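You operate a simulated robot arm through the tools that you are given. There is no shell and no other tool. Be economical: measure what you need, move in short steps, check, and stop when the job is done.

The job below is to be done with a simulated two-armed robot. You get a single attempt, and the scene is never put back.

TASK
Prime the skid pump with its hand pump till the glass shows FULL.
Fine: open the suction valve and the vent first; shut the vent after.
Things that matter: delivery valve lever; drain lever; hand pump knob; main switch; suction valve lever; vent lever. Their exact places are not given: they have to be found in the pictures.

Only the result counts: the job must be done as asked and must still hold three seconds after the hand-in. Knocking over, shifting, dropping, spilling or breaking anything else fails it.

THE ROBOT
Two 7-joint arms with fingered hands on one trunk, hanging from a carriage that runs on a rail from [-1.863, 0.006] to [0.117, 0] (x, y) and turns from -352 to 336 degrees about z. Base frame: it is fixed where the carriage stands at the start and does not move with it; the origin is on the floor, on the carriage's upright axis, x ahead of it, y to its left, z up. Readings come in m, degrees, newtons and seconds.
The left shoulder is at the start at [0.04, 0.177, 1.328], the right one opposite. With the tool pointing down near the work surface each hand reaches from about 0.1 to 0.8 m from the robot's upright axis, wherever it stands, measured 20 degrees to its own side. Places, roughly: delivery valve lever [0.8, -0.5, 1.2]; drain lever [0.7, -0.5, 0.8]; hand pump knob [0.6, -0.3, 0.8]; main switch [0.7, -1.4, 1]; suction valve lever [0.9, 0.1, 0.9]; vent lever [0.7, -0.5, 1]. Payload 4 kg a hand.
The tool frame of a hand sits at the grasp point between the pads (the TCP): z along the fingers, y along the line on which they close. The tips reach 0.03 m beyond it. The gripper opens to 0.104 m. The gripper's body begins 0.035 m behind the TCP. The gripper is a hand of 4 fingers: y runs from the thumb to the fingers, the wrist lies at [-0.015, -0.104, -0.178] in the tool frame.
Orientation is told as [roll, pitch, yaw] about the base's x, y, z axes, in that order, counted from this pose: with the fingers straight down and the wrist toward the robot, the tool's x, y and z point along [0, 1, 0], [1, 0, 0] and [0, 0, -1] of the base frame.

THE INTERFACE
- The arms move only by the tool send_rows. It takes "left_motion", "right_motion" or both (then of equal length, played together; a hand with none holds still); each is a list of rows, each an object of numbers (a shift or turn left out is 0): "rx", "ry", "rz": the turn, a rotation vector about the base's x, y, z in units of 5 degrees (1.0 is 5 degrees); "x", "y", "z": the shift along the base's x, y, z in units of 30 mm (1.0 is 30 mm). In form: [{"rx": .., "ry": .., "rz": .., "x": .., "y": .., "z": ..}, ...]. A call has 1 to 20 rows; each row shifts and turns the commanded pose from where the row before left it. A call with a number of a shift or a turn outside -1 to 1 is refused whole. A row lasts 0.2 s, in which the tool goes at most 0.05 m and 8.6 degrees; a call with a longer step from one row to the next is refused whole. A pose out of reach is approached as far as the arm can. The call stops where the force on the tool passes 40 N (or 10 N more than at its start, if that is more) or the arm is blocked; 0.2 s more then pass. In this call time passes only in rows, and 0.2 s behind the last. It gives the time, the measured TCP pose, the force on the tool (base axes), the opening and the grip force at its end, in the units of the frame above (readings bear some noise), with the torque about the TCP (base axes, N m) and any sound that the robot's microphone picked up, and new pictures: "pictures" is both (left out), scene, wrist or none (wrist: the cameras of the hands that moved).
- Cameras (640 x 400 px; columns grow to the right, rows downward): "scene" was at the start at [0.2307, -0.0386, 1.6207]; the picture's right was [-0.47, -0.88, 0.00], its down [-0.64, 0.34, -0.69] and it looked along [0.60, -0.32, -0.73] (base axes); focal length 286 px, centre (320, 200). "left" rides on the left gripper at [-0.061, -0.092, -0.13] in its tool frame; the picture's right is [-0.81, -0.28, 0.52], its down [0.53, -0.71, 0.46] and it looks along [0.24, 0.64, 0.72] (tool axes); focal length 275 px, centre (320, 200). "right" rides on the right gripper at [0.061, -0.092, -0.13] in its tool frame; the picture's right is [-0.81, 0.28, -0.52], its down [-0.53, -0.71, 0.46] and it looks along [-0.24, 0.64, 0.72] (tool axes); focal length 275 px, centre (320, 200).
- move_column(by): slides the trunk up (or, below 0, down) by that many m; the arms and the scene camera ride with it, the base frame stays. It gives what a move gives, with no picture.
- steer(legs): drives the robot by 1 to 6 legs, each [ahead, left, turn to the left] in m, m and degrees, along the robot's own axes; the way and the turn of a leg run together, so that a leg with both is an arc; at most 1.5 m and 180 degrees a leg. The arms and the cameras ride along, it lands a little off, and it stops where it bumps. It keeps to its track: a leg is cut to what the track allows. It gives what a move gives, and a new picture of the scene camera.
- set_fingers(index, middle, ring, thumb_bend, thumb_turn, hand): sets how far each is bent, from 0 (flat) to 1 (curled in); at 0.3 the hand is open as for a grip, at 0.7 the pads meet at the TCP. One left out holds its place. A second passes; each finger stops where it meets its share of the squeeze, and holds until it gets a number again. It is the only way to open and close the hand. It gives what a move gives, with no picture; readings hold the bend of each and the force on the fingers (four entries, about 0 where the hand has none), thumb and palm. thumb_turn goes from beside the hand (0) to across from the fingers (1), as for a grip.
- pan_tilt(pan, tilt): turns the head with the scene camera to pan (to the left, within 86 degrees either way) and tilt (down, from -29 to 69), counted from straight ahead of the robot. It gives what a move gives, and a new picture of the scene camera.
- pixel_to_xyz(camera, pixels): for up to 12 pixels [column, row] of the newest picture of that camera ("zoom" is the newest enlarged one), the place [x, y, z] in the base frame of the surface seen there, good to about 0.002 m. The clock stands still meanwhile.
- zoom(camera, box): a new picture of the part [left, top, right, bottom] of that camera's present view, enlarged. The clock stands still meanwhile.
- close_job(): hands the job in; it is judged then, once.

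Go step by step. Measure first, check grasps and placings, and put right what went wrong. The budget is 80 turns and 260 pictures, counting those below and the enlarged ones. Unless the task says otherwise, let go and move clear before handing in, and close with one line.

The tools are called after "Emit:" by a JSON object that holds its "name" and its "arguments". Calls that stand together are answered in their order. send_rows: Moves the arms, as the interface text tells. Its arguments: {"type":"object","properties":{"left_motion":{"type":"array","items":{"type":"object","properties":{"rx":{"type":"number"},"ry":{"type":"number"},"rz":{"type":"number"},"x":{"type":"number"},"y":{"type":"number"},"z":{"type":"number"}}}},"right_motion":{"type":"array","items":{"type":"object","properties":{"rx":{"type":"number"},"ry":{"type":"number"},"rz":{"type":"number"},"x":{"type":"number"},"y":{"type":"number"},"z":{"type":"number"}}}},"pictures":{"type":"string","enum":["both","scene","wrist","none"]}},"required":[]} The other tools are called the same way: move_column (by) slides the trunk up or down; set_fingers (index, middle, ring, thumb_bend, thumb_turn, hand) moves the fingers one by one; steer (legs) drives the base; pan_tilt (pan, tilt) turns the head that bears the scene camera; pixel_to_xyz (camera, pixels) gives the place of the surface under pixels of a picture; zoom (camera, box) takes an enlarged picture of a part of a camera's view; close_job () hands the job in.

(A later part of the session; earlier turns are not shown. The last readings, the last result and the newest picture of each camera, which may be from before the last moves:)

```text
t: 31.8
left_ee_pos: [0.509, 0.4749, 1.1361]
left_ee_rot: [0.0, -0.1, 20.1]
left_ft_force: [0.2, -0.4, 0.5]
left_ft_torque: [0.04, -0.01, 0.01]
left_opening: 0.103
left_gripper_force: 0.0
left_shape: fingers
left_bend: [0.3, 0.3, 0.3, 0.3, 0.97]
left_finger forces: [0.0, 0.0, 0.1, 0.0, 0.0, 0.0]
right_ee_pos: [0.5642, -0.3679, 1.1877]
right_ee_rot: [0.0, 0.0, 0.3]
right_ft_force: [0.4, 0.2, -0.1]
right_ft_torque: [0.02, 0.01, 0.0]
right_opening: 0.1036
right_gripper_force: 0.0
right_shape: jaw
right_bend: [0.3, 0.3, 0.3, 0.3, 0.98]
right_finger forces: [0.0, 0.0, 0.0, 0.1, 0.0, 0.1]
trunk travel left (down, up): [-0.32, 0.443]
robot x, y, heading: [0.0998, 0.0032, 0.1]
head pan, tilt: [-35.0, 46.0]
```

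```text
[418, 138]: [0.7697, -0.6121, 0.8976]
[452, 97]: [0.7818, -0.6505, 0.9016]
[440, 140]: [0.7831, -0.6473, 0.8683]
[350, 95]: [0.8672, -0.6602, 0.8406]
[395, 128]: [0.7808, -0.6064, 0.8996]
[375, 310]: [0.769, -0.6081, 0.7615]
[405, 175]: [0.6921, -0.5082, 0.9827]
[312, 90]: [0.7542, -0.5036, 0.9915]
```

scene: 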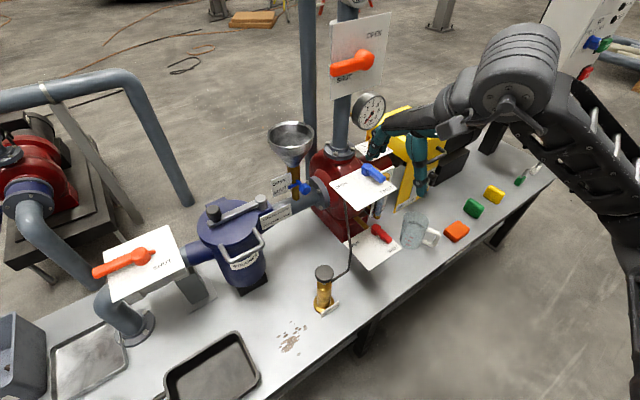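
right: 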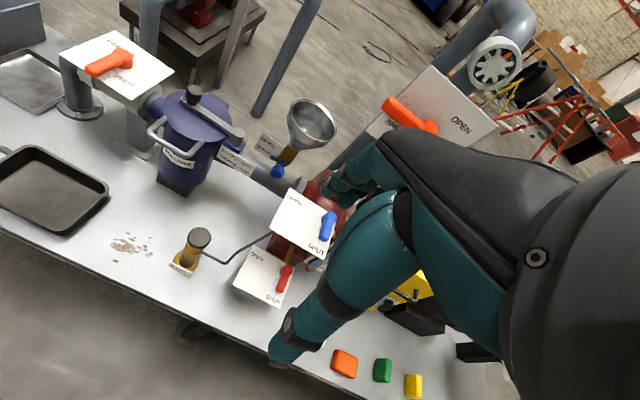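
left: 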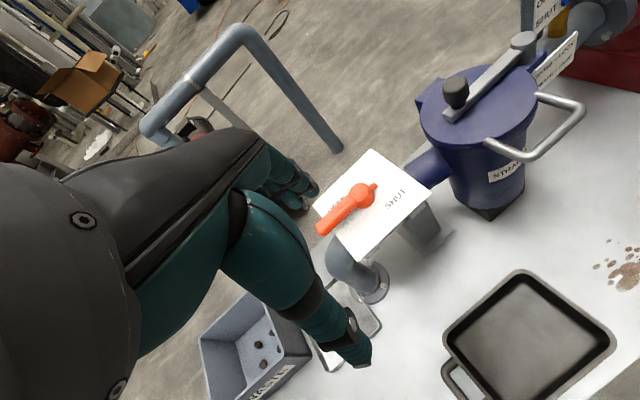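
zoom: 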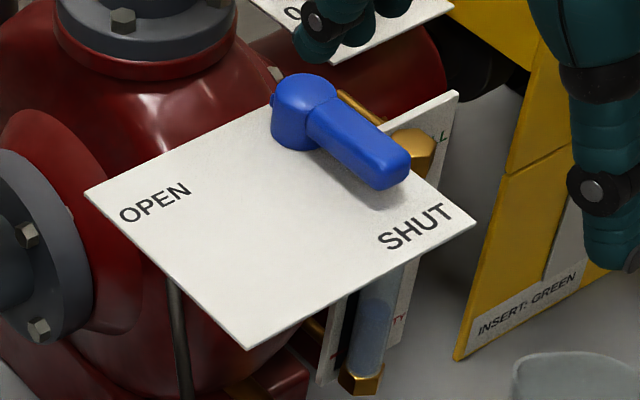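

The glass top is at z 0.90, well below the vent handle. I'll bring the right hand above the vent handle, turning its yaw to 80.

Emit:
{"name": "send_rows", "arguments": {"right_motion": [{"rz": 1, "x": 0.27, "y": -0.285, "z": -0.2}, {"rz": 1, "x": 0.27, "y": -0.285, "z": -0.2}, {"rz": 1, "x": 0.27, "y": -0.285, "z": -0.2}, {"rz": 1, "x": 0.27, "y": -0.285, "z": -0.2}, {"rz": 1, "x": 0.27, "y": -0.285, "z": -0.2}, {"rz": 1, "x": 0.27, "y": -0.285, "z": -0.2}, {"rz": 1, "x": 0.27, "y": -0.285, "z": -0.2}, {"rz": 1, "x": 0.27, "y": -0.285, "z": -0.2}, {"rz": 1, "x": 0.27, "y": -0.285, "z": -0.2}, {"rz": 1, "x": 0.27, "y": -0.285, "z": -0.2}, {"rz": 1, "x": 0.27, "y": -0.285, "z": -0.2}, {"rz": 1, "x": 0.27, "y": -0.285, "z": -0.2}, {"rz": 1, "x": 0.27, "y": -0.285, "z": -0.2}, {"rz": 1, "x": 0.27, "y": -0.285, "z": -0.2}, {"rz": 1, "x": 0.27, "y": -0.285, "z": -0.2}, {"rz": 1, "x": 0.27, "y": -0.285, "z": -0.2}]}}

```text
t: 35.1
left_ee_pos: [0.5118, 0.4748, 1.1376]
left_ee_rot: [0.0, 0.0, 20.3]
left_ft_force: [1.0, 0.7, 0.4]
left_ft_torque: [-0.02, 0.0, 0.01]
left_opening: 0.1029
left_gripper_force: 0.0
left_shape: fingers
left_bend: [0.3, 0.3, 0.3, 0.3, 0.97]
left_finger forces: [0.0, 0.1, 0.1, 0.0, 0.0, 0.0]
right_ee_pos: [0.5783, -0.365, 1.153]
right_ee_rot: [-1.2, 0.6, 24.7]
right_ft_force: [0.2, 0.0, 0.0]
right_ft_torque: [0.02, -0.05, 0.02]
right_opening: 0.1036
right_gripper_force: 0.0
right_shape: jaw
right_bend: [0.3, 0.3, 0.3, 0.3, 0.98]
right_finger forces: [0.0, 0.1, 0.0, 0.0, 0.0, 0.0]
right hand out of reach, approached as far as the arm can: row 4, 5, 6, 7, 8, 9, 10, 11, 12, 13, 14, 15, 16
trunk travel left (down, up): [-0.32, 0.443]
robot x, y, heading: [0.0975, 0.0008, 0.0]
head pan, tilt: [-35.0, 46.0]
```

scene: 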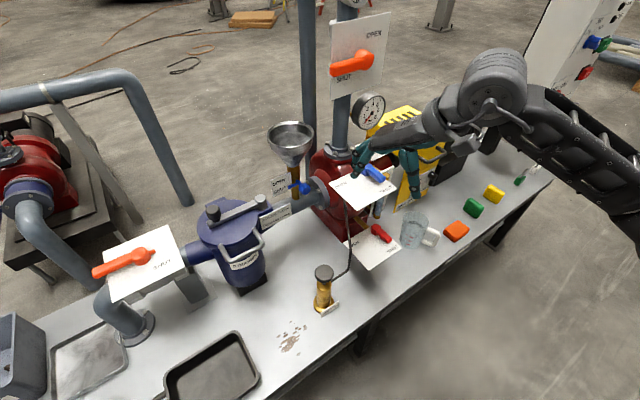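
right: 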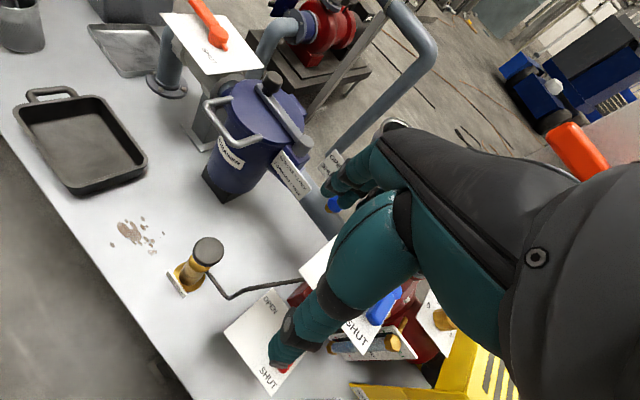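

The right wrist cannot yaw outward that far, so gripping won't work here. Instead I'll close the fingers into a compact tip, keep yaw near 0, and push the vent handle from its -y side.

Emit:
{"name": "set_fingers", "arguments": {"hand": "right", "index": 0.7, "middle": 0.7, "ring": 0.7, "thumb_bend": 0.7}}

Emit:
{"name": "send_rows", "arguments": {"right_motion": [{"rz": -1, "rx": 0.24, "ry": -0.12, "x": -0.2, "y": -0.3}, {"rz": -1, "y": -0.7}, {"rz": -1, "y": -0.7}, {"rz": -1, "y": -0.7}, {"rz": -1, "y": -0.8, "x": 0.4}, {"x": 0.7, "y": -0.9}, {"x": 0.7, "y": -0.9}, {"x": 0.7, "y": -0.9}, {"x": 0.7, "y": -0.9}, {"x": 0.8, "y": -0.7, "z": -0.5}, {"z": -0.9}, {"z": -0.9}]}}

```text
t: 36.1
left_ee_pos: [0.5105, 0.4741, 1.1373]
left_ee_rot: [0.1, 0.0, 20.1]
left_ft_force: [0.4, 0.0, 0.3]
left_ft_torque: [0.0, 0.03, 0.01]
left_opening: 0.103
left_gripper_force: 0.0
left_shape: fingers
left_bend: [0.3, 0.3, 0.3, 0.3, 0.97]
left_finger forces: [0.0, 0.0, 0.0, 0.1, 0.0, 0.0]
right_ee_pos: [0.5778, -0.3649, 1.1511]
right_ee_rot: [-1.2, 0.6, 24.8]
right_ft_force: [-0.4, 0.8, -0.4]
right_ft_torque: [0.0, -0.04, 0.0]
right_opening: 0.0015
right_gripper_force: 0.1
right_shape: fingers
right_bend: [0.7, 0.7, 0.7, 0.7, 0.98]
right_finger forces: [0.0, 0.1, 0.0, 0.1, 0.1, 0.1]
trunk travel left (down, up): [-0.32, 0.443]
robot x, y, heading: [0.1034, -0.0002, 0.2]
head pan, tilt: [-35.0, 46.0]
```

```text
t: 38.8
left_ee_pos: [0.5119, 0.4746, 1.1383]
left_ee_rot: [0.1, 0.0, 20.3]
left_ft_force: [-0.5, -0.4, 0.2]
left_ft_torque: [0.02, -0.01, 0.01]
left_opening: 0.1032
left_gripper_force: 0.1
left_shape: fingers
left_bend: [0.3, 0.3, 0.3, 0.3, 0.97]
left_finger forces: [0.0, 0.0, 0.0, 0.1, 0.0, 0.1]
right_ee_pos: [0.6466, -0.5396, 1.0975]
right_ee_rot: [-0.2, -0.3, -0.4]
right_ft_force: [0.7, -0.4, -0.6]
right_ft_torque: [0.0, 0.02, -0.01]
right_opening: 0.0014
right_gripper_force: 0.0
right_shape: fingers
right_bend: [0.7, 0.7, 0.7, 0.7, 0.98]
right_finger forces: [0.0, 0.0, 0.1, 0.0, 0.0, 0.0]
right hand out of reach, approached as far as the arm can: row 9, 10
trunk travel left (down, up): [-0.32, 0.443]
robot x, y, heading: [0.1026, -0.0055, 0.5]
head pan, tilt: [-35.0, 46.0]
```

scene: 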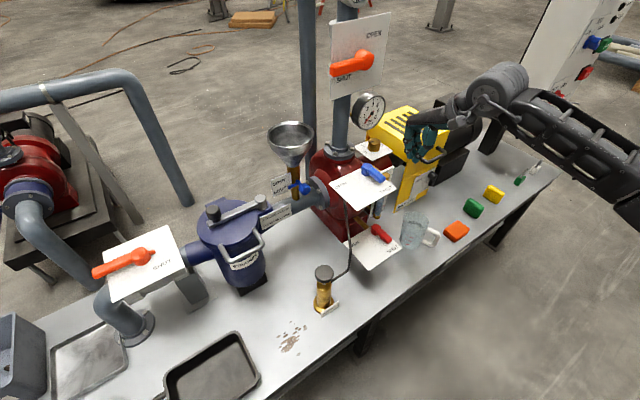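
right: 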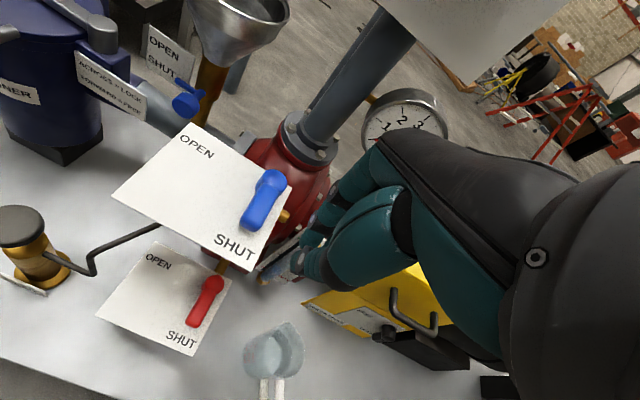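

The outward twist still limits reach. I'll turn the yaw to -40, which is natural for this arm, while moving to (0.69, -0.59).

Emit:
{"name": "send_rows", "arguments": {"right_motion": [{"rz": -1}, {"rz": -1}, {"rz": -1}, {"rz": -1}, {"rz": -1, "x": 0.3, "y": -0.4}, {"rz": -1, "x": 0.3, "y": -0.4}, {"rz": -1, "x": 0.3, "y": -0.4}, {"rz": -1, "x": 0.5, "y": -0.5}]}}

```text
t: 40.5
left_ee_pos: [0.5109, 0.4735, 1.137]
left_ee_rot: [0.0, 0.0, 20.3]
left_ft_force: [0.1, 0.6, 0.2]
left_ft_torque: [-0.03, 0.0, 0.01]
left_opening: 0.1028
left_gripper_force: 0.1
left_shape: fingers
left_bend: [0.3, 0.3, 0.3, 0.3, 0.97]
left_finger forces: [0.0, 0.0, 0.0, 0.0, 0.0, 0.0]
right_ee_pos: [0.69, -0.5908, 1.0999]
right_ee_rot: [-0.4, -0.4, -40.4]
right_ft_force: [-0.5, 0.1, 0.0]
right_ft_torque: [0.04, 0.0, -0.02]
right_opening: 0.0015
right_gripper_force: 0.0
right_shape: fingers
right_bend: [0.7, 0.7, 0.7, 0.7, 0.98]
right_finger forces: [0.1, 0.0, 0.0, 0.0, 0.0, 0.0]
trunk travel left (down, up): [-0.32, 0.443]
robot x, y, heading: [0.1021, 0.0012, 0.2]
head pan, tilt: [-35.0, 46.0]
```

scene: 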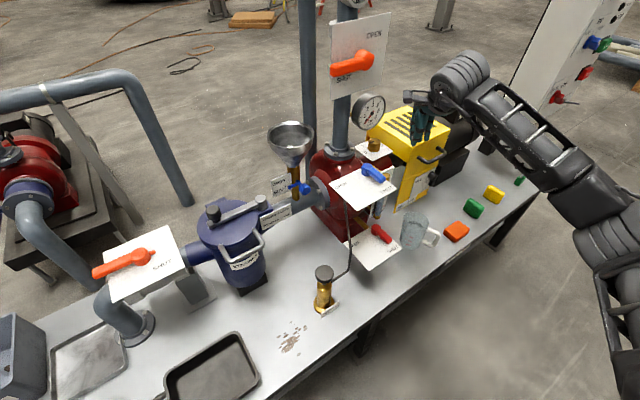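
right: 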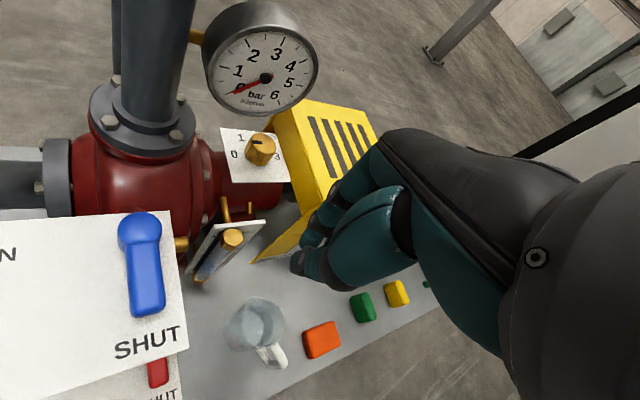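

The pose is reachable now. I'll check the guard height and the fingertip position before I lower.

Emit:
{"name": "pixel_to_xyz", "arguments": {"camera": "right", "pixels": [[297, 265], [310, 240], [265, 258], [300, 200], [231, 238], [345, 280], [300, 210], [325, 215]]}}

Emit:
{"name": "zoom", "arguments": {"camera": "scene", "box": [340, 70, 460, 220]}}

```text
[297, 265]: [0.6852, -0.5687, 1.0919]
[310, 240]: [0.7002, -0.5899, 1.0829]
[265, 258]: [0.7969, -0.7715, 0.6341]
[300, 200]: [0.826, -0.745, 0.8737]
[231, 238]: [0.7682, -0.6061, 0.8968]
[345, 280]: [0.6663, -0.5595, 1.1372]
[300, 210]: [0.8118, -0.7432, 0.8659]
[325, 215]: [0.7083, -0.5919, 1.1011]
```

```text
2.67 times, centred on (400, 145) of scene
```

zoom: 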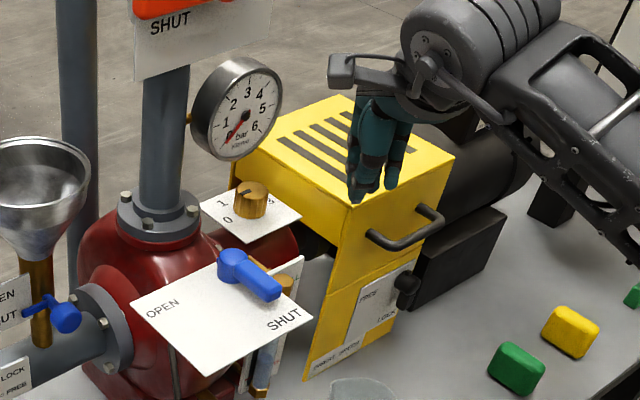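

The area below is clear. I'll lower to z ≈ 0.995 and push +y toward the handle at x 0.69.

Emit:
{"name": "send_rows", "arguments": {"right_motion": [{"z": -0.9}, {"z": -0.9}, {"z": -0.9}, {"z": -0.8}, {"y": 0.3}, {"y": 0.3}, {"y": 0.3}, {"y": 0.3}, {"y": 0.3}]}}

```text
t: 42.5
left_ee_pos: [0.5113, 0.475, 1.137]
left_ee_rot: [0.0, 0.0, 20.2]
left_ft_force: [-0.1, -0.2, -0.4]
left_ft_torque: [-0.03, -0.02, -0.06]
left_opening: 0.103
left_gripper_force: 0.1
left_shape: fingers
left_bend: [0.3, 0.3, 0.3, 0.3, 0.97]
left_finger forces: [0.0, 0.0, 0.0, 0.0, 0.1, 0.1]
right_ee_pos: [0.6892, -0.5437, 0.993]
right_ee_rot: [-0.3, -0.4, -40.3]
right_ft_force: [0.7, -0.6, 0.3]
right_ft_torque: [0.04, -0.01, 0.01]
right_opening: 0.0013
right_gripper_force: 0.1
right_shape: fingers
right_bend: [0.7, 0.7, 0.7, 0.7, 0.98]
right_finger forces: [0.1, 0.1, 0.0, 0.0, 0.1, 0.1]
trunk travel left (down, up): [-0.32, 0.443]
robot x, y, heading: [0.0991, -0.0011, 0.4]
head pan, tilt: [-35.0, 46.0]
```

scene: 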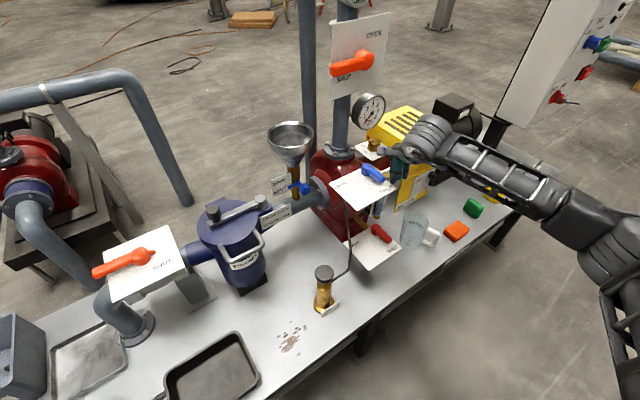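
right: 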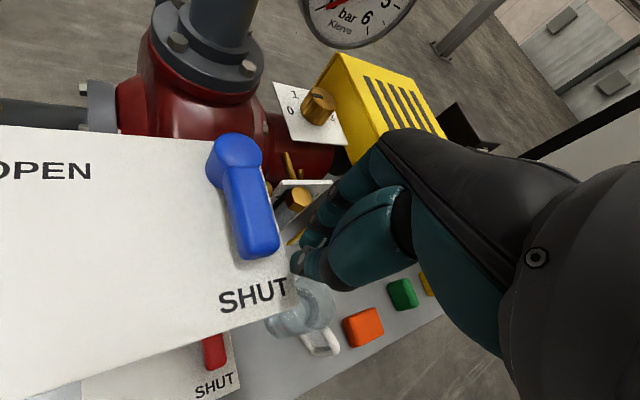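

The fingertip (300,265) is about to touch the handle. I'll push it along the arc toward OPEN.

Emit:
{"name": "send_rows", "arguments": {"right_motion": [{"x": -0.077, "y": 0.3}, {"x": -0.077, "y": 0.3}, {"x": -0.077, "y": 0.245}, {"x": -0.077, "y": 0.245}, {"x": 0.022, "y": 0.287}, {"x": 0.022, "y": 0.287}, {"x": 0.022, "y": 0.287}, {"x": 0.119, "y": 0.26}, {"x": 0.119, "y": 0.26}, {"x": 0.119, "y": 0.26}]}}

```text
t: 44.8
left_ee_pos: [0.5112, 0.4746, 1.1367]
left_ee_rot: [0.0, 0.0, 20.1]
left_ft_force: [-0.3, 0.4, -0.8]
left_ft_torque: [0.01, -0.02, -0.01]
left_opening: 0.1029
left_gripper_force: 0.0
left_shape: fingers
left_bend: [0.3, 0.3, 0.3, 0.3, 0.97]
left_finger forces: [0.0, 0.0, 0.0, 0.0, 0.0, 0.1]
right_ee_pos: [0.6926, -0.4636, 0.9944]
right_ee_rot: [-0.3, -0.5, -40.3]
right_ft_force: [-0.1, 0.1, 0.5]
right_ft_torque: [0.02, -0.03, -0.05]
right_opening: 0.0013
right_gripper_force: 1.0
right_shape: fingers
right_bend: [0.7, 0.7, 0.7, 0.7, 0.98]
right_finger forces: [0.8, 0.0, 0.0, 0.1, 0.1, 0.0]
trunk travel left (down, up): [-0.32, 0.443]
robot x, y, heading: [0.1029, -0.0001, 0.5]
head pan, tilt: [-35.0, 46.0]
```

scene: 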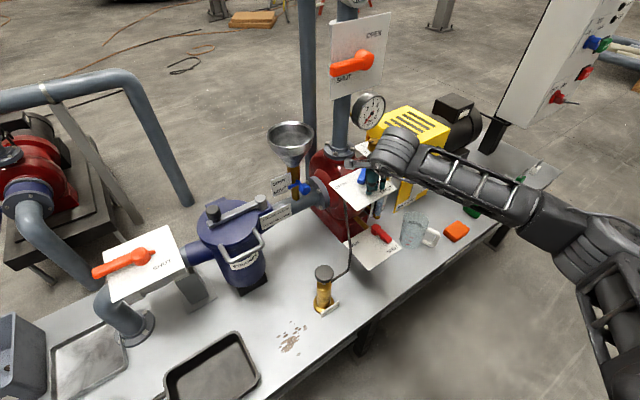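
right: 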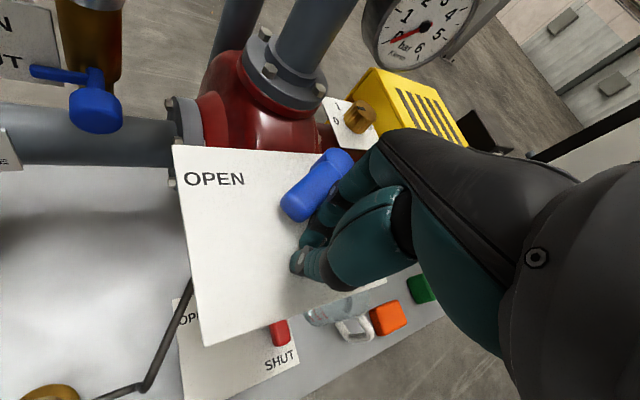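

The handle is following the push, about 55 degrees round. I'll continue, curving toward +x.

Emit:
{"name": "send_rows", "arguments": {"right_motion": [{"x": 0.2, "y": 0.22}, {"x": 0.22, "y": 0.2}, {"x": 0.25, "y": 0.17}, {"x": 0.25, "y": 0.15}, {"x": 0.27, "y": 0.1}]}}

```text
t: 46.0
left_ee_pos: [0.5077, 0.4717, 1.1353]
left_ee_rot: [-0.1, 0.2, 20.1]
left_ft_force: [0.8, -0.7, -0.1]
left_ft_torque: [0.02, 0.04, 0.02]
left_opening: 0.1029
left_gripper_force: 0.1
left_shape: fingers
left_bend: [0.3, 0.3, 0.3, 0.3, 0.97]
left_finger forces: [0.1, 0.0, 0.1, 0.0, 0.0, 0.1]
right_ee_pos: [0.7234, -0.4431, 0.9942]
right_ee_rot: [-0.7, -0.4, -40.7]
right_ft_force: [-26.4, -6.3, 10.9]
right_ft_torque: [-0.22, -0.22, -0.42]
right_opening: 0.0
right_gripper_force: 14.3
right_shape: fingers
right_bend: [0.7, 0.7, 0.7, 0.68, 0.97]
right_finger forces: [20.9, 7.9, 0.1, 0.0, 0.0, 0.1]
trunk travel left (down, up): [-0.32, 0.443]
robot x, y, heading: [0.098, 0.0014, 0.1]
head pan, tilt: [-35.0, 46.0]
```

scene: 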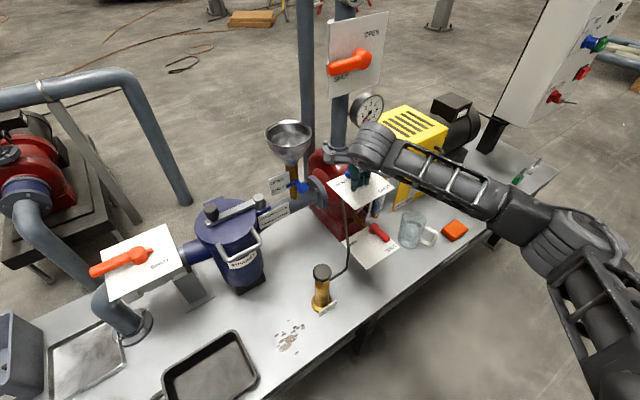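
right: 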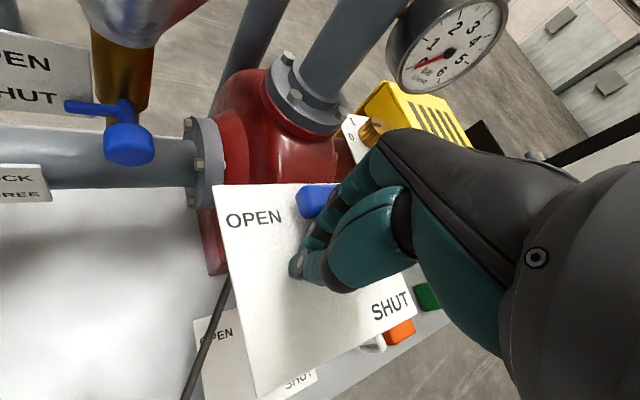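

The reaction has jumped to 28 N and the handle lies along the OPEN edge, so the vent is open. I'll back off, lift and look.

Emit:
{"name": "send_rows", "arguments": {"right_motion": [{"x": -0.5}, {"x": -1}, {"z": 1}, {"z": 1}, {"z": 1}, {"z": 1}, {"x": -0.8, "z": 0.5}]}}

Emit:
{"name": "zoom", "arguments": {"camera": "scene", "box": [320, 140, 420, 220]}}

```text
t: 47.5
left_ee_pos: [0.5098, 0.4747, 1.1367]
left_ee_rot: [0.0, 0.1, 20.2]
left_ft_force: [0.2, 0.1, -0.3]
left_ft_torque: [-0.01, 0.0, 0.02]
left_opening: 0.1031
left_gripper_force: 0.2
left_shape: fingers
left_bend: [0.3, 0.3, 0.3, 0.3, 0.97]
left_finger forces: [0.0, 0.0, 0.1, 0.0, 0.0, 0.1]
right_ee_pos: [0.6589, -0.4393, 1.1295]
right_ee_rot: [-0.4, -0.4, -40.3]
right_ft_force: [0.1, 0.3, -1.6]
right_ft_torque: [0.0, 0.02, -0.04]
right_opening: 0.0011
right_gripper_force: 0.0
right_shape: fingers
right_bend: [0.7, 0.7, 0.7, 0.7, 0.97]
right_finger forces: [0.0, 0.0, 0.1, 0.0, 0.0, 0.0]
trunk travel left (down, up): [-0.32, 0.443]
robot x, y, heading: [0.1001, 0.0004, 0.3]
head pan, tilt: [-35.0, 46.0]
```

scene: 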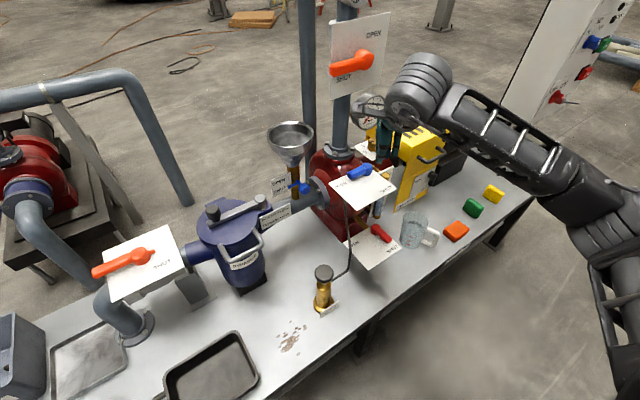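
right: 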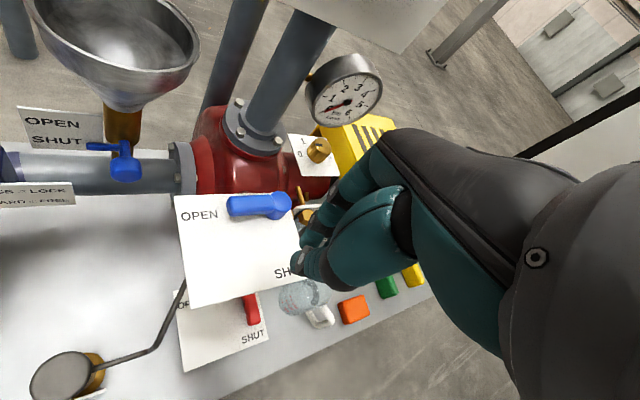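

```text
5.00 times, centred on (370, 180) of scene
```

zoom: 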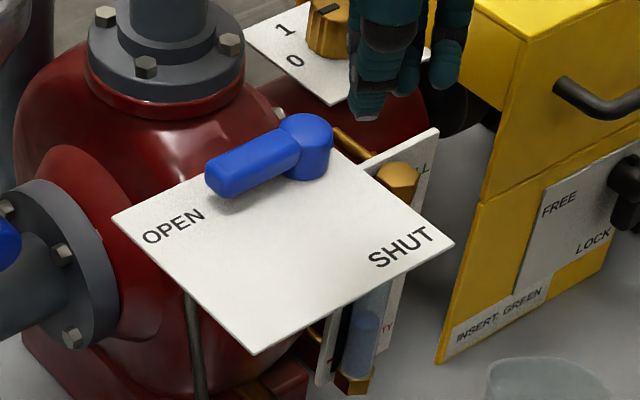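

The vent lever points to OPEN. Next is the hand pump: I'll look at its knob and label and measure it.

Emit:
{"name": "zoom", "arguments": {"camera": "scene", "box": [300, 250, 360, 320]}}

Emit:
{"name": "pixel_to_xyz", "arguments": {"camera": "zoom", "pixels": [[250, 130], [200, 120], [310, 140], [245, 95], [250, 175], [250, 220], [250, 270], [240, 310]]}}

```text
5.71 times, centred on (330, 285) of scene
```

zoom: 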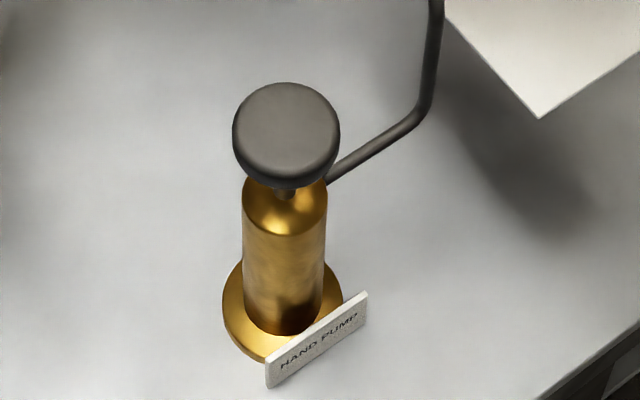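

```text
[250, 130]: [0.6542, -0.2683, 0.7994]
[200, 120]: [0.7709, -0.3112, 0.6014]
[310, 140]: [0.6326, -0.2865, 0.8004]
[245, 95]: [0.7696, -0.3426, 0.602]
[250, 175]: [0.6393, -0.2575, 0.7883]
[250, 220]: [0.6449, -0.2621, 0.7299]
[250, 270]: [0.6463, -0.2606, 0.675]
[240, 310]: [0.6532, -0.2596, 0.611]
```

The pump knob is centred at about (0.642, -0.277), with its top at z 0.80 and a diameter of about 45 mm. I'll open the right hand and move above it.

Emit:
{"name": "set_fingers", "arguments": {"hand": "right", "index": 0.3, "middle": 0.3, "ring": 0.3, "thumb_bend": 0.3}}

Emit:
{"name": "send_rows", "arguments": {"right_motion": [{"x": -0.1, "y": 0.9, "rz": 0.7}, {"x": -0.1, "y": 0.9, "rz": 0.7}, {"x": -0.1, "y": 0.9, "rz": 0.7}, {"x": -0.1, "y": 0.9, "rz": 0.7}, {"x": -0.1, "y": 0.9, "rz": 0.7}, {"x": -0.07, "y": 0.9, "rz": 0.6, "z": -0.5}, {"z": -1}, {"z": -1}, {"z": -1}, {"z": -1}, {"z": -1}, {"z": -1}]}}

```text
t: 48.5
left_ee_pos: [0.5107, 0.4739, 1.1374]
left_ee_rot: [0.0, 0.0, 20.1]
left_ft_force: [-0.3, -0.6, -0.3]
left_ft_torque: [0.0, 0.01, -0.01]
left_opening: 0.1026
left_gripper_force: 0.0
left_shape: fingers
left_bend: [0.3, 0.3, 0.3, 0.3, 0.97]
left_finger forces: [0.0, 0.0, 0.0, 0.0, 0.0, 0.1]
right_ee_pos: [0.6597, -0.4396, 1.1315]
right_ee_rot: [-0.2, -0.3, -40.2]
right_ft_force: [0.3, 0.6, -0.2]
right_ft_torque: [-0.01, 0.06, 0.0]
right_opening: 0.1025
right_gripper_force: 0.0
right_shape: fingers
right_bend: [0.3, 0.3, 0.3, 0.3, 0.97]
right_finger forces: [0.0, 0.0, 0.0, 0.0, 0.0, 0.0]
trunk travel left (down, up): [-0.32, 0.443]
robot x, y, heading: [0.1009, 0.0005, 0.1]
head pan, tilt: [-35.0, 46.0]
```

```text
t: 51.1
left_ee_pos: [0.5114, 0.4755, 1.1366]
left_ee_rot: [0.0, 0.0, 20.2]
left_ft_force: [0.3, -0.4, -0.8]
left_ft_torque: [0.01, 0.03, -0.02]
left_opening: 0.103
left_gripper_force: 0.1
left_shape: fingers
left_bend: [0.3, 0.3, 0.3, 0.3, 0.97]
left_finger forces: [0.1, 0.0, 0.1, 0.1, 0.0, 0.0]
right_ee_pos: [0.6406, -0.277, 0.9346]
right_ee_rot: [-0.3, -0.4, -19.8]
right_ft_force: [-0.6, 0.6, -0.9]
right_ft_torque: [0.01, 0.0, -0.02]
right_opening: 0.1029
right_gripper_force: 0.2
right_shape: fingers
right_bend: [0.3, 0.3, 0.3, 0.3, 0.97]
right_finger forces: [0.0, 0.1, 0.0, 0.0, 0.0, 0.0]
trunk travel left (down, up): [-0.32, 0.443]
robot x, y, heading: [0.1022, 0.0015, 0.2]
head pan, tilt: [-35.0, 46.0]
```

scene: 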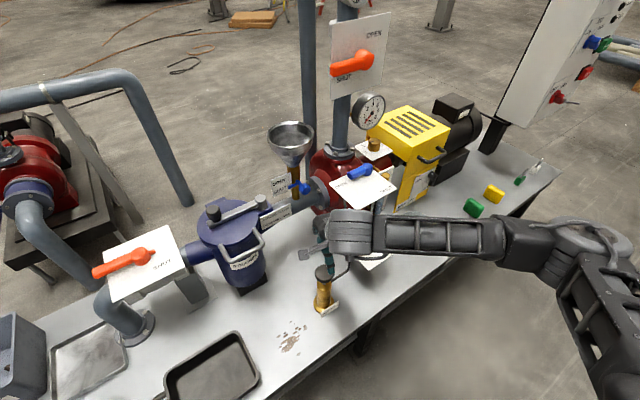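
right: 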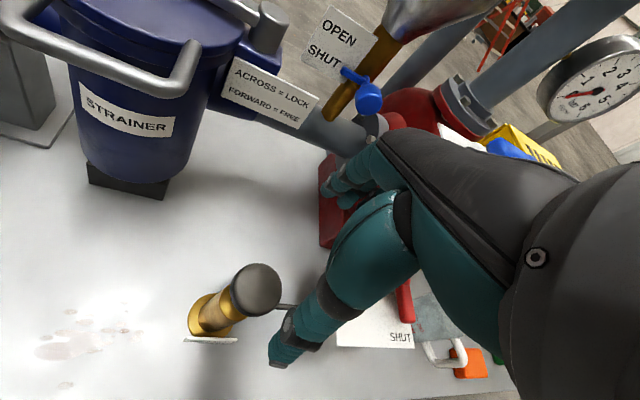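

The knob at (256,290) is where the tool axis passes, so I'll descend to z ≈ 0.784.

Emit:
{"name": "send_rows", "arguments": {"right_motion": [{"z": -1}, {"z": -1}, {"z": -1}, {"z": -1}, {"z": -1}], "pictures": "wrist"}}

Emit:
{"name": "set_fingers", "arguments": {"hand": "right", "index": 0.65, "middle": 0.65, "ring": 0.65, "thumb_bend": 0.65}}

Emit:
{"name": "zoom", "arguments": {"camera": "right", "box": [160, 120, 480, 400]}}

```text
t: 52.4
left_ee_pos: [0.511, 0.4748, 1.1366]
left_ee_rot: [0.0, 0.0, 20.2]
left_ft_force: [0.5, -0.2, 0.2]
left_ft_torque: [0.03, -0.02, 0.01]
left_opening: 0.1026
left_gripper_force: 0.0
left_shape: fingers
left_bend: [0.3, 0.3, 0.3, 0.3, 0.97]
left_finger forces: [0.1, 0.0, 0.0, 0.1, 0.1, 0.1]
right_ee_pos: [0.6419, -0.2732, 0.7832]
right_ee_rot: [-0.2, -0.5, -19.8]
right_ft_force: [0.9, -0.1, -0.6]
right_ft_torque: [0.0, -0.03, 0.01]
right_opening: 0.1028
right_gripper_force: 0.0
right_shape: fingers
right_bend: [0.3, 0.3, 0.3, 0.3, 0.97]
right_finger forces: [0.0, 0.1, 0.1, 0.0, 0.0, 0.1]
trunk travel left (down, up): [-0.32, 0.443]
robot x, y, heading: [0.1006, -0.0, 0.1]
head pan, tilt: [-35.0, 46.0]
```

right: 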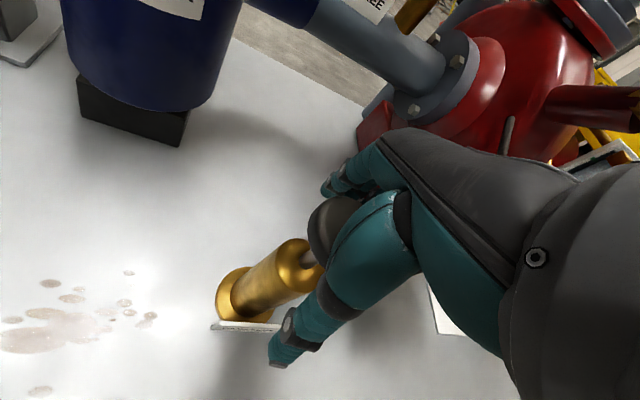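

```text
t: 53.4
left_ee_pos: [0.5116, 0.4743, 1.1372]
left_ee_rot: [0.0, 0.0, 20.2]
left_ft_force: [0.2, -0.1, -0.3]
left_ft_torque: [0.0, -0.03, 0.0]
left_opening: 0.1031
left_gripper_force: 0.3
left_shape: fingers
left_bend: [0.3, 0.3, 0.3, 0.3, 0.97]
left_finger forces: [0.0, 0.0, 0.0, 0.1, 0.0, 0.0]
right_ee_pos: [0.6443, -0.2758, 0.7861]
right_ee_rot: [-0.3, -0.5, -19.9]
right_ft_force: [9.6, -3.3, -5.0]
right_ft_torque: [0.04, 0.08, -0.04]
right_opening: 0.0339
right_gripper_force: 10.1
right_shape: fingers
right_bend: [0.53, 0.63, 0.65, 0.61, 0.97]
right_finger forces: [11.3, 3.6, 0.0, 0.0, 5.1, 0.0]
trunk travel left (down, up): [-0.32, 0.443]
robot x, y, heading: [0.1005, 0.0045, 0.0]
head pan, tilt: [-35.0, 46.0]
```

```text
1.43 times, centred on (320, 260) of right
```

zoom: 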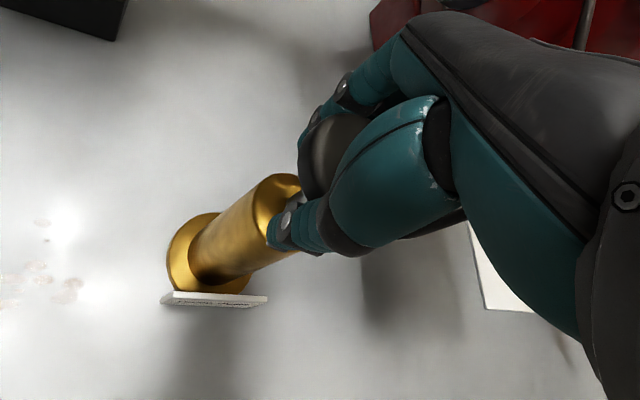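

The fingers wrap the knob from below. I'll pull up a little and see whether it travels.

Emit:
{"name": "send_rows", "arguments": {"right_motion": [{"z": 0.35}, {"z": 0.35}, {"z": 0.35}, {"z": 0.35}]}}

```text
t: 54.0
left_ee_pos: [0.5127, 0.4764, 1.1383]
left_ee_rot: [0.0, 0.0, 20.1]
left_ft_force: [0.0, 0.3, -0.7]
left_ft_torque: [-0.02, 0.0, 0.01]
left_opening: 0.1029
left_gripper_force: 0.0
left_shape: fingers
left_bend: [0.3, 0.3, 0.3, 0.3, 0.97]
left_finger forces: [0.0, 0.1, 0.0, 0.0, 0.0, 0.0]
right_ee_pos: [0.6414, -0.2755, 0.801]
right_ee_rot: [-0.5, 0.1, -19.9]
right_ft_force: [17.4, 0.9, -21.6]
right_ft_torque: [0.31, 0.24, 0.17]
right_opening: 0.0359
right_gripper_force: 17.4
right_shape: fingers
right_bend: [0.51, 0.58, 0.62, 0.61, 0.96]
right_finger forces: [13.2, 10.9, 5.9, 0.0, 4.8, 0.1]
trunk travel left (down, up): [-0.32, 0.443]
robot x, y, heading: [0.1034, -0.0012, 0.3]
head pan, tilt: [-35.0, 46.0]
stopped in row 3 (right hand): the force on the tool passed its limit at 45 N (the readings are from after the stop); the commanded pose is now the measured one
```

scene: 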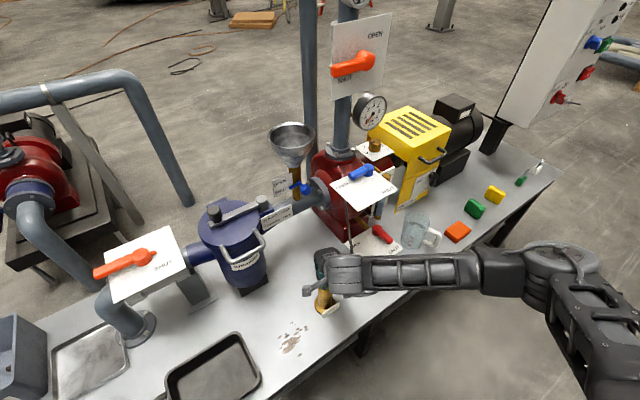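
right: 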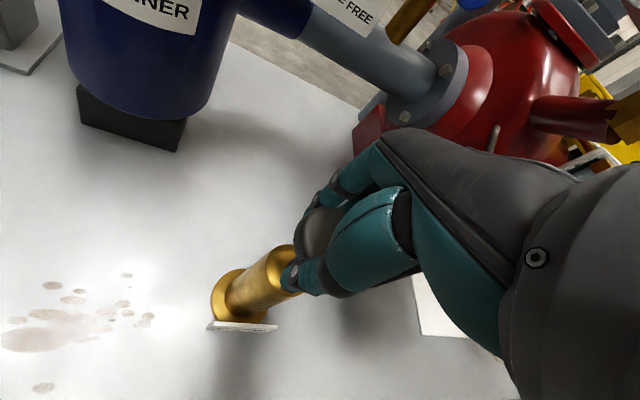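

Pulling up met 45 N, so the knob is probably already at the top of its stroke. I'll try pushing down with the grip held.

Emit:
{"name": "send_rows", "arguments": {"right_motion": [{"z": -0.3}, {"z": -0.3}, {"z": -0.3}, {"z": -0.3}, {"z": -0.3}], "pictures": "wrist"}}

```text
t: 55.2
left_ee_pos: [0.5142, 0.4732, 1.1395]
left_ee_rot: [-0.2, -0.2, 20.2]
left_ft_force: [0.4, 0.6, 0.1]
left_ft_torque: [-0.02, -0.04, -0.02]
left_opening: 0.1028
left_gripper_force: 0.1
left_shape: fingers
left_bend: [0.3, 0.3, 0.3, 0.3, 0.97]
left_finger forces: [0.0, 0.1, 0.0, 0.1, 0.1, 0.0]
right_ee_pos: [0.6474, -0.2768, 0.7652]
right_ee_rot: [-0.3, -0.6, -19.8]
right_ft_force: [5.5, 2.0, 32.2]
right_ft_torque: [-0.38, -0.52, 0.08]
right_opening: 0.0341
right_gripper_force: 23.4
right_shape: fingers
right_bend: [0.56, 0.59, 0.65, 0.59, 0.96]
right_finger forces: [7.6, 27.0, 0.9, 0.1, 10.4, 0.1]
trunk travel left (down, up): [-0.32, 0.443]
robot x, y, heading: [0.0996, -0.0, -0.1]
head pan, tilt: [-35.0, 46.0]
```

right: 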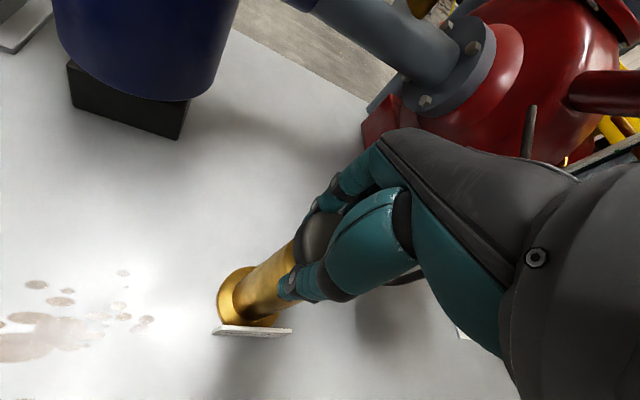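

I see 32 N against the downward push at z 0.765. I'll open, lift clear, and see how the knob and the glass have changed.

Emit:
{"name": "set_fingers", "arguments": {"hand": "right", "index": 0.3, "middle": 0.3, "ring": 0.3, "thumb_bend": 0.3}}

Emit:
{"name": "send_rows", "arguments": {"right_motion": [{"z": 0.8}, {"z": 1}, {"z": 1}, {"z": 1}, {"z": 1}, {"x": -0.5, "z": 0.5}]}}

Emit:
{"name": "zoom", "arguments": {"camera": "right", "box": [160, 200, 340, 360]}}

Emit:
{"name": "zoom", "arguments": {"camera": "scene", "box": [340, 160, 420, 230]}}

```text
t: 56.2
left_ee_pos: [0.5119, 0.4748, 1.1371]
left_ee_rot: [0.0, 0.0, 20.2]
left_ft_force: [0.2, 0.2, 0.3]
left_ft_torque: [-0.02, 0.0, 0.0]
left_opening: 0.1027
left_gripper_force: 0.0
left_shape: fingers
left_bend: [0.3, 0.3, 0.3, 0.3, 0.97]
left_finger forces: [0.0, 0.0, 0.0, 0.0, 0.0, 0.0]
right_ee_pos: [0.6403, -0.276, 0.7563]
right_ee_rot: [-0.5, 0.1, -20.0]
right_ft_force: [1.1, 0.2, 1.1]
right_ft_torque: [0.01, -0.01, 0.01]
right_opening: 0.1037
right_gripper_force: 0.3
right_shape: fingers
right_bend: [0.3, 0.3, 0.3, 0.3, 0.97]
right_finger forces: [1.7, 0.0, 0.0, 0.0, 0.0, 0.0]
trunk travel left (down, up): [-0.32, 0.443]
robot x, y, heading: [0.0991, 0.0016, 0.2]
head pan, tilt: [-35.0, 46.0]
```

```text
t: 57.6
left_ee_pos: [0.5101, 0.4735, 1.1359]
left_ee_rot: [-0.1, -0.1, 20.3]
left_ft_force: [-0.9, -0.1, -0.3]
left_ft_torque: [0.03, -0.02, 0.0]
left_opening: 0.1033
left_gripper_force: 0.0
left_shape: fingers
left_bend: [0.3, 0.3, 0.3, 0.3, 0.97]
left_finger forces: [0.0, 0.2, 0.0, 0.1, 0.1, 0.0]
right_ee_pos: [0.6254, -0.274, 0.9177]
right_ee_rot: [-0.6, 0.1, -19.8]
right_ft_force: [0.4, 1.0, 0.4]
right_ft_torque: [0.0, 0.01, 0.02]
right_opening: 0.1029
right_gripper_force: 0.1
right_shape: fingers
right_bend: [0.3, 0.3, 0.3, 0.3, 0.97]
right_finger forces: [0.1, 0.0, 0.0, 0.1, 0.0, 0.1]
trunk travel left (down, up): [-0.32, 0.443]
robot x, y, heading: [0.1043, -0.0006, 0.3]
head pan, tilt: [-35.0, 46.0]
```

scene: 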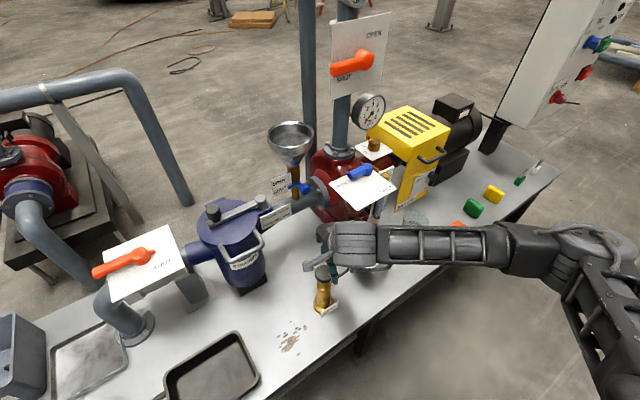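
right: 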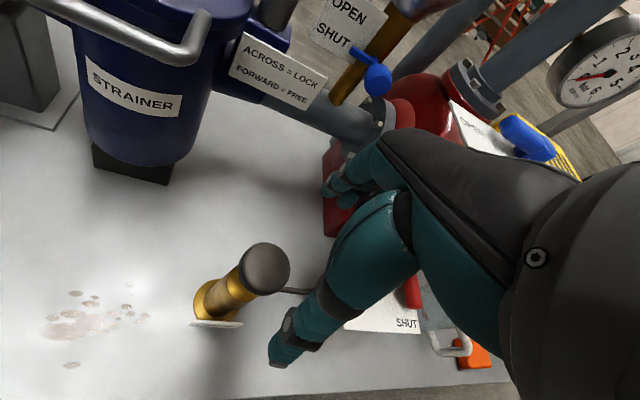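

```text
2.50 times, centred on (250, 280) of right
```

zoom: 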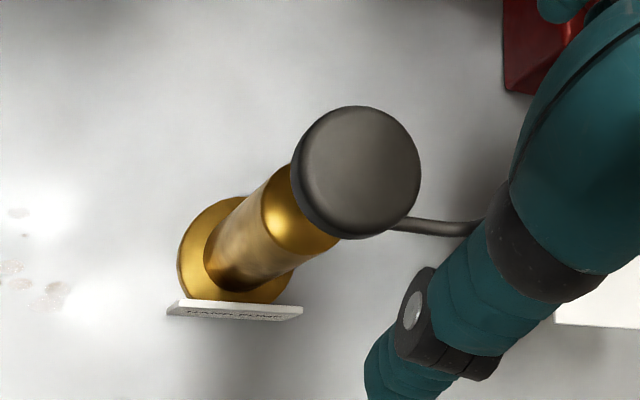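

```text
5.71 times, centred on (380, 195) of scene
```

zoom: 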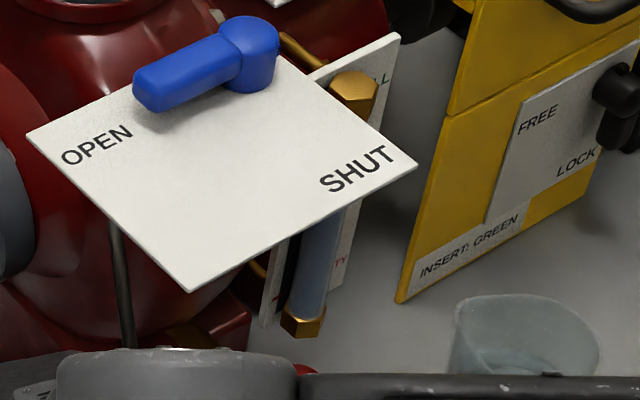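

I'll measure the height of the knob now.

Emit:
{"name": "pixel_to_xyz", "arguments": {"camera": "right", "pixels": [[265, 270], [280, 265], [254, 258], [240, 295]]}}

Emit:
{"name": "zoom", "arguments": {"camera": "scene", "box": [365, 170, 400, 225]}}

```text
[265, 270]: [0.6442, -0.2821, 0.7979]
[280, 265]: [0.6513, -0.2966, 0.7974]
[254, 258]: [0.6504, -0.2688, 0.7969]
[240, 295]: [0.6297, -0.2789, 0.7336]
```

```text
7.27 times, centred on (382, 198) of scene
```

zoom: 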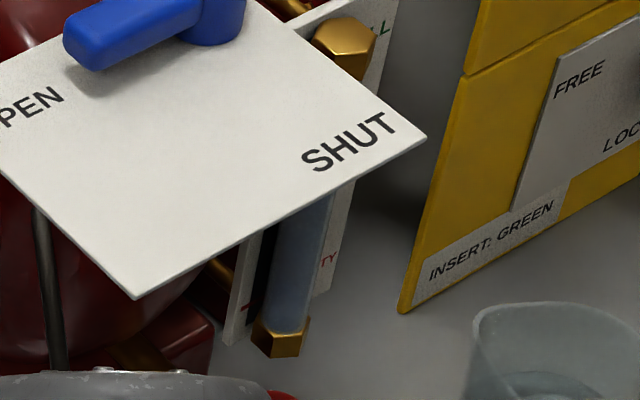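

The knob top is still at 0.798. I'll close the fingers into a tip and press on the knob from above to see whether it goes down.

Emit:
{"name": "set_fingers", "arguments": {"hand": "right", "index": 0.7, "middle": 0.7, "ring": 0.7, "thumb_bend": 0.7}}

Emit:
{"name": "send_rows", "arguments": {"right_motion": [{"x": 0.65, "y": -0.15, "z": -0.8}, {"z": -0.9}, {"z": -0.7}, {"z": -0.4}, {"z": -0.3}, {"z": -0.3}, {"z": -0.3}, {"z": -0.3}]}}

```text
t: 58.6
left_ee_pos: [0.5107, 0.4763, 1.1378]
left_ee_rot: [0.0, 0.0, 20.2]
left_ft_force: [-1.1, -0.3, 0.1]
left_ft_torque: [0.0, -0.03, 0.0]
left_opening: 0.103
left_gripper_force: 0.0
left_shape: fingers
left_bend: [0.3, 0.3, 0.3, 0.3, 0.97]
left_finger forces: [0.0, 0.1, 0.0, 0.0, 0.0, 0.0]
right_ee_pos: [0.6266, -0.2737, 0.9188]
right_ee_rot: [-0.5, 0.0, -19.8]
right_ft_force: [-0.1, 0.2, 0.2]
right_ft_torque: [-0.02, -0.01, -0.03]
right_opening: 0.0018
right_gripper_force: 0.0
right_shape: fingers
right_bend: [0.7, 0.7, 0.7, 0.7, 0.97]
right_finger forces: [0.0, 0.1, 0.0, 0.1, 0.0, 0.0]
trunk travel left (down, up): [-0.32, 0.443]
robot x, y, heading: [0.1016, 0.0012, 0.4]
head pan, tilt: [-35.0, 46.0]
```

```text
t: 60.4
left_ee_pos: [0.5125, 0.4744, 1.1376]
left_ee_rot: [0.1, 0.0, 20.2]
left_ft_force: [0.5, 0.2, -0.2]
left_ft_torque: [-0.01, 0.04, 0.01]
left_opening: 0.1028
left_gripper_force: 0.0
left_shape: fingers
left_bend: [0.3, 0.3, 0.3, 0.3, 0.97]
left_finger forces: [0.0, 0.1, 0.1, 0.1, 0.0, 0.0]
right_ee_pos: [0.6444, -0.2805, 0.7967]
right_ee_rot: [-0.4, 0.0, -19.8]
right_ft_force: [-1.3, 1.3, 6.3]
right_ft_torque: [0.11, 0.12, 0.02]
right_opening: 0.0024
right_gripper_force: 3.7
right_shape: fingers
right_bend: [0.7, 0.7, 0.7, 0.69, 0.97]
right_finger forces: [0.1, 0.0, 0.0, 0.0, 7.3, 0.0]
trunk travel left (down, up): [-0.32, 0.443]
robot x, y, heading: [0.0976, 0.0006, 0.1]
head pan, tilt: [-35.0, 46.0]
```

scene: 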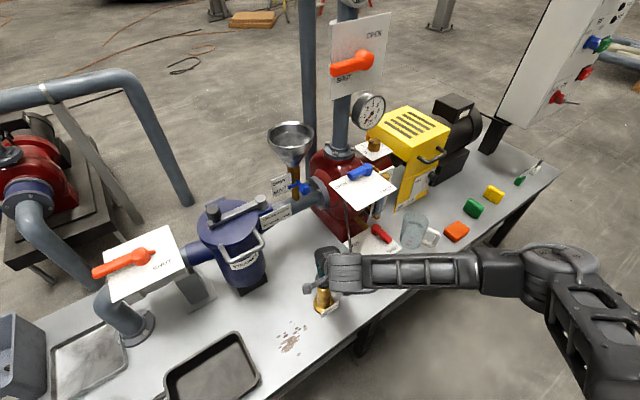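
right: 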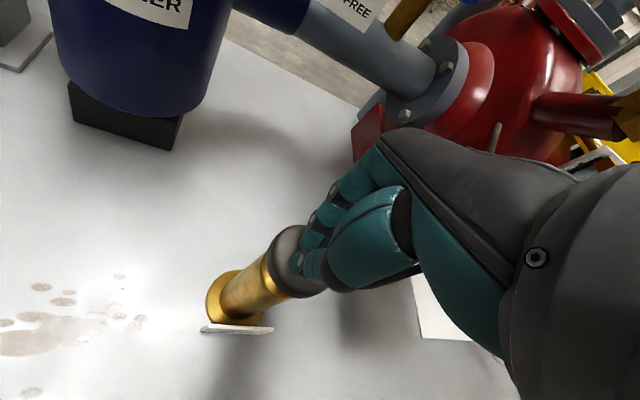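

The knob goes down with about 6 N, so it is a spring-return push pump. I'll push to the bottom, then do full strokes and watch the glass.

Emit:
{"name": "send_rows", "arguments": {"right_motion": [{"z": -0.3}, {"z": -0.3}, {"z": -0.3}, {"z": -0.3}], "pictures": "wrist"}}

Emit:
{"name": "zoom", "arguments": {"camera": "scene", "box": [365, 170, 400, 225]}}

```text
t: 60.9
left_ee_pos: [0.5106, 0.4742, 1.1384]
left_ee_rot: [0.0, 0.0, 20.2]
left_ft_force: [-0.1, -0.7, -0.4]
left_ft_torque: [-0.02, -0.02, 0.04]
left_opening: 0.1031
left_gripper_force: 0.1
left_shape: fingers
left_bend: [0.3, 0.3, 0.3, 0.3, 0.97]
left_finger forces: [0.0, 0.1, 0.0, 0.0, 0.0, 0.1]
right_ee_pos: [0.648, -0.2802, 0.7926]
right_ee_rot: [0.2, -0.8, -19.8]
right_ft_force: [-3.9, -0.9, 12.5]
right_ft_torque: [0.1, 0.16, 0.04]
right_opening: 0.0015
right_gripper_force: 6.0
right_shape: fingers
right_bend: [0.7, 0.7, 0.7, 0.7, 0.98]
right_finger forces: [0.0, 0.0, 0.1, 0.0, 12.8, 0.0]
trunk travel left (down, up): [-0.32, 0.443]
robot x, y, heading: [0.1035, 0.001, 0.1]
head pan, tilt: [-35.0, 46.0]
stopped in row 2 (right hand): the force on the tool passed its limit at 49 N (the readings are from after the stop); the commanded pose is now the measured one
```

right: 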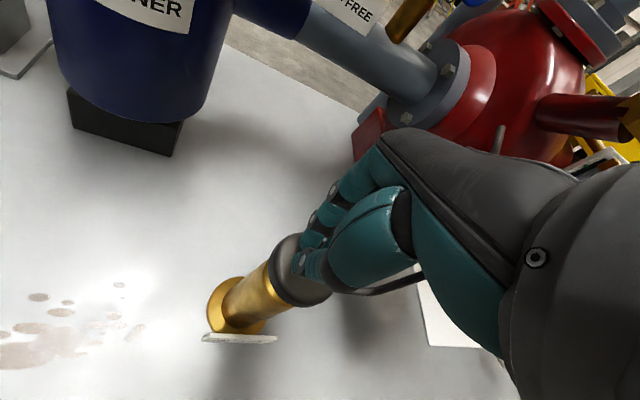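

```text
7.27 times, centred on (382, 198) of scene
```

zoom: 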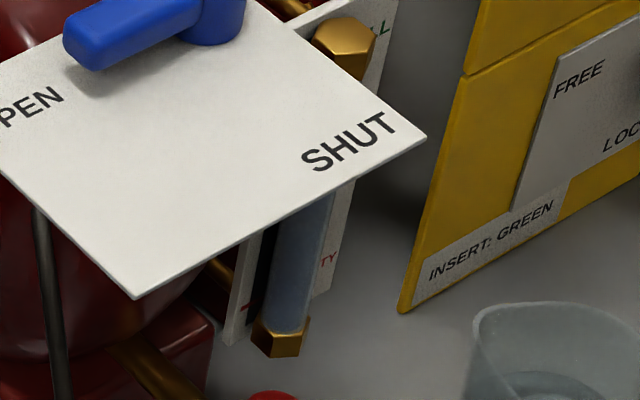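

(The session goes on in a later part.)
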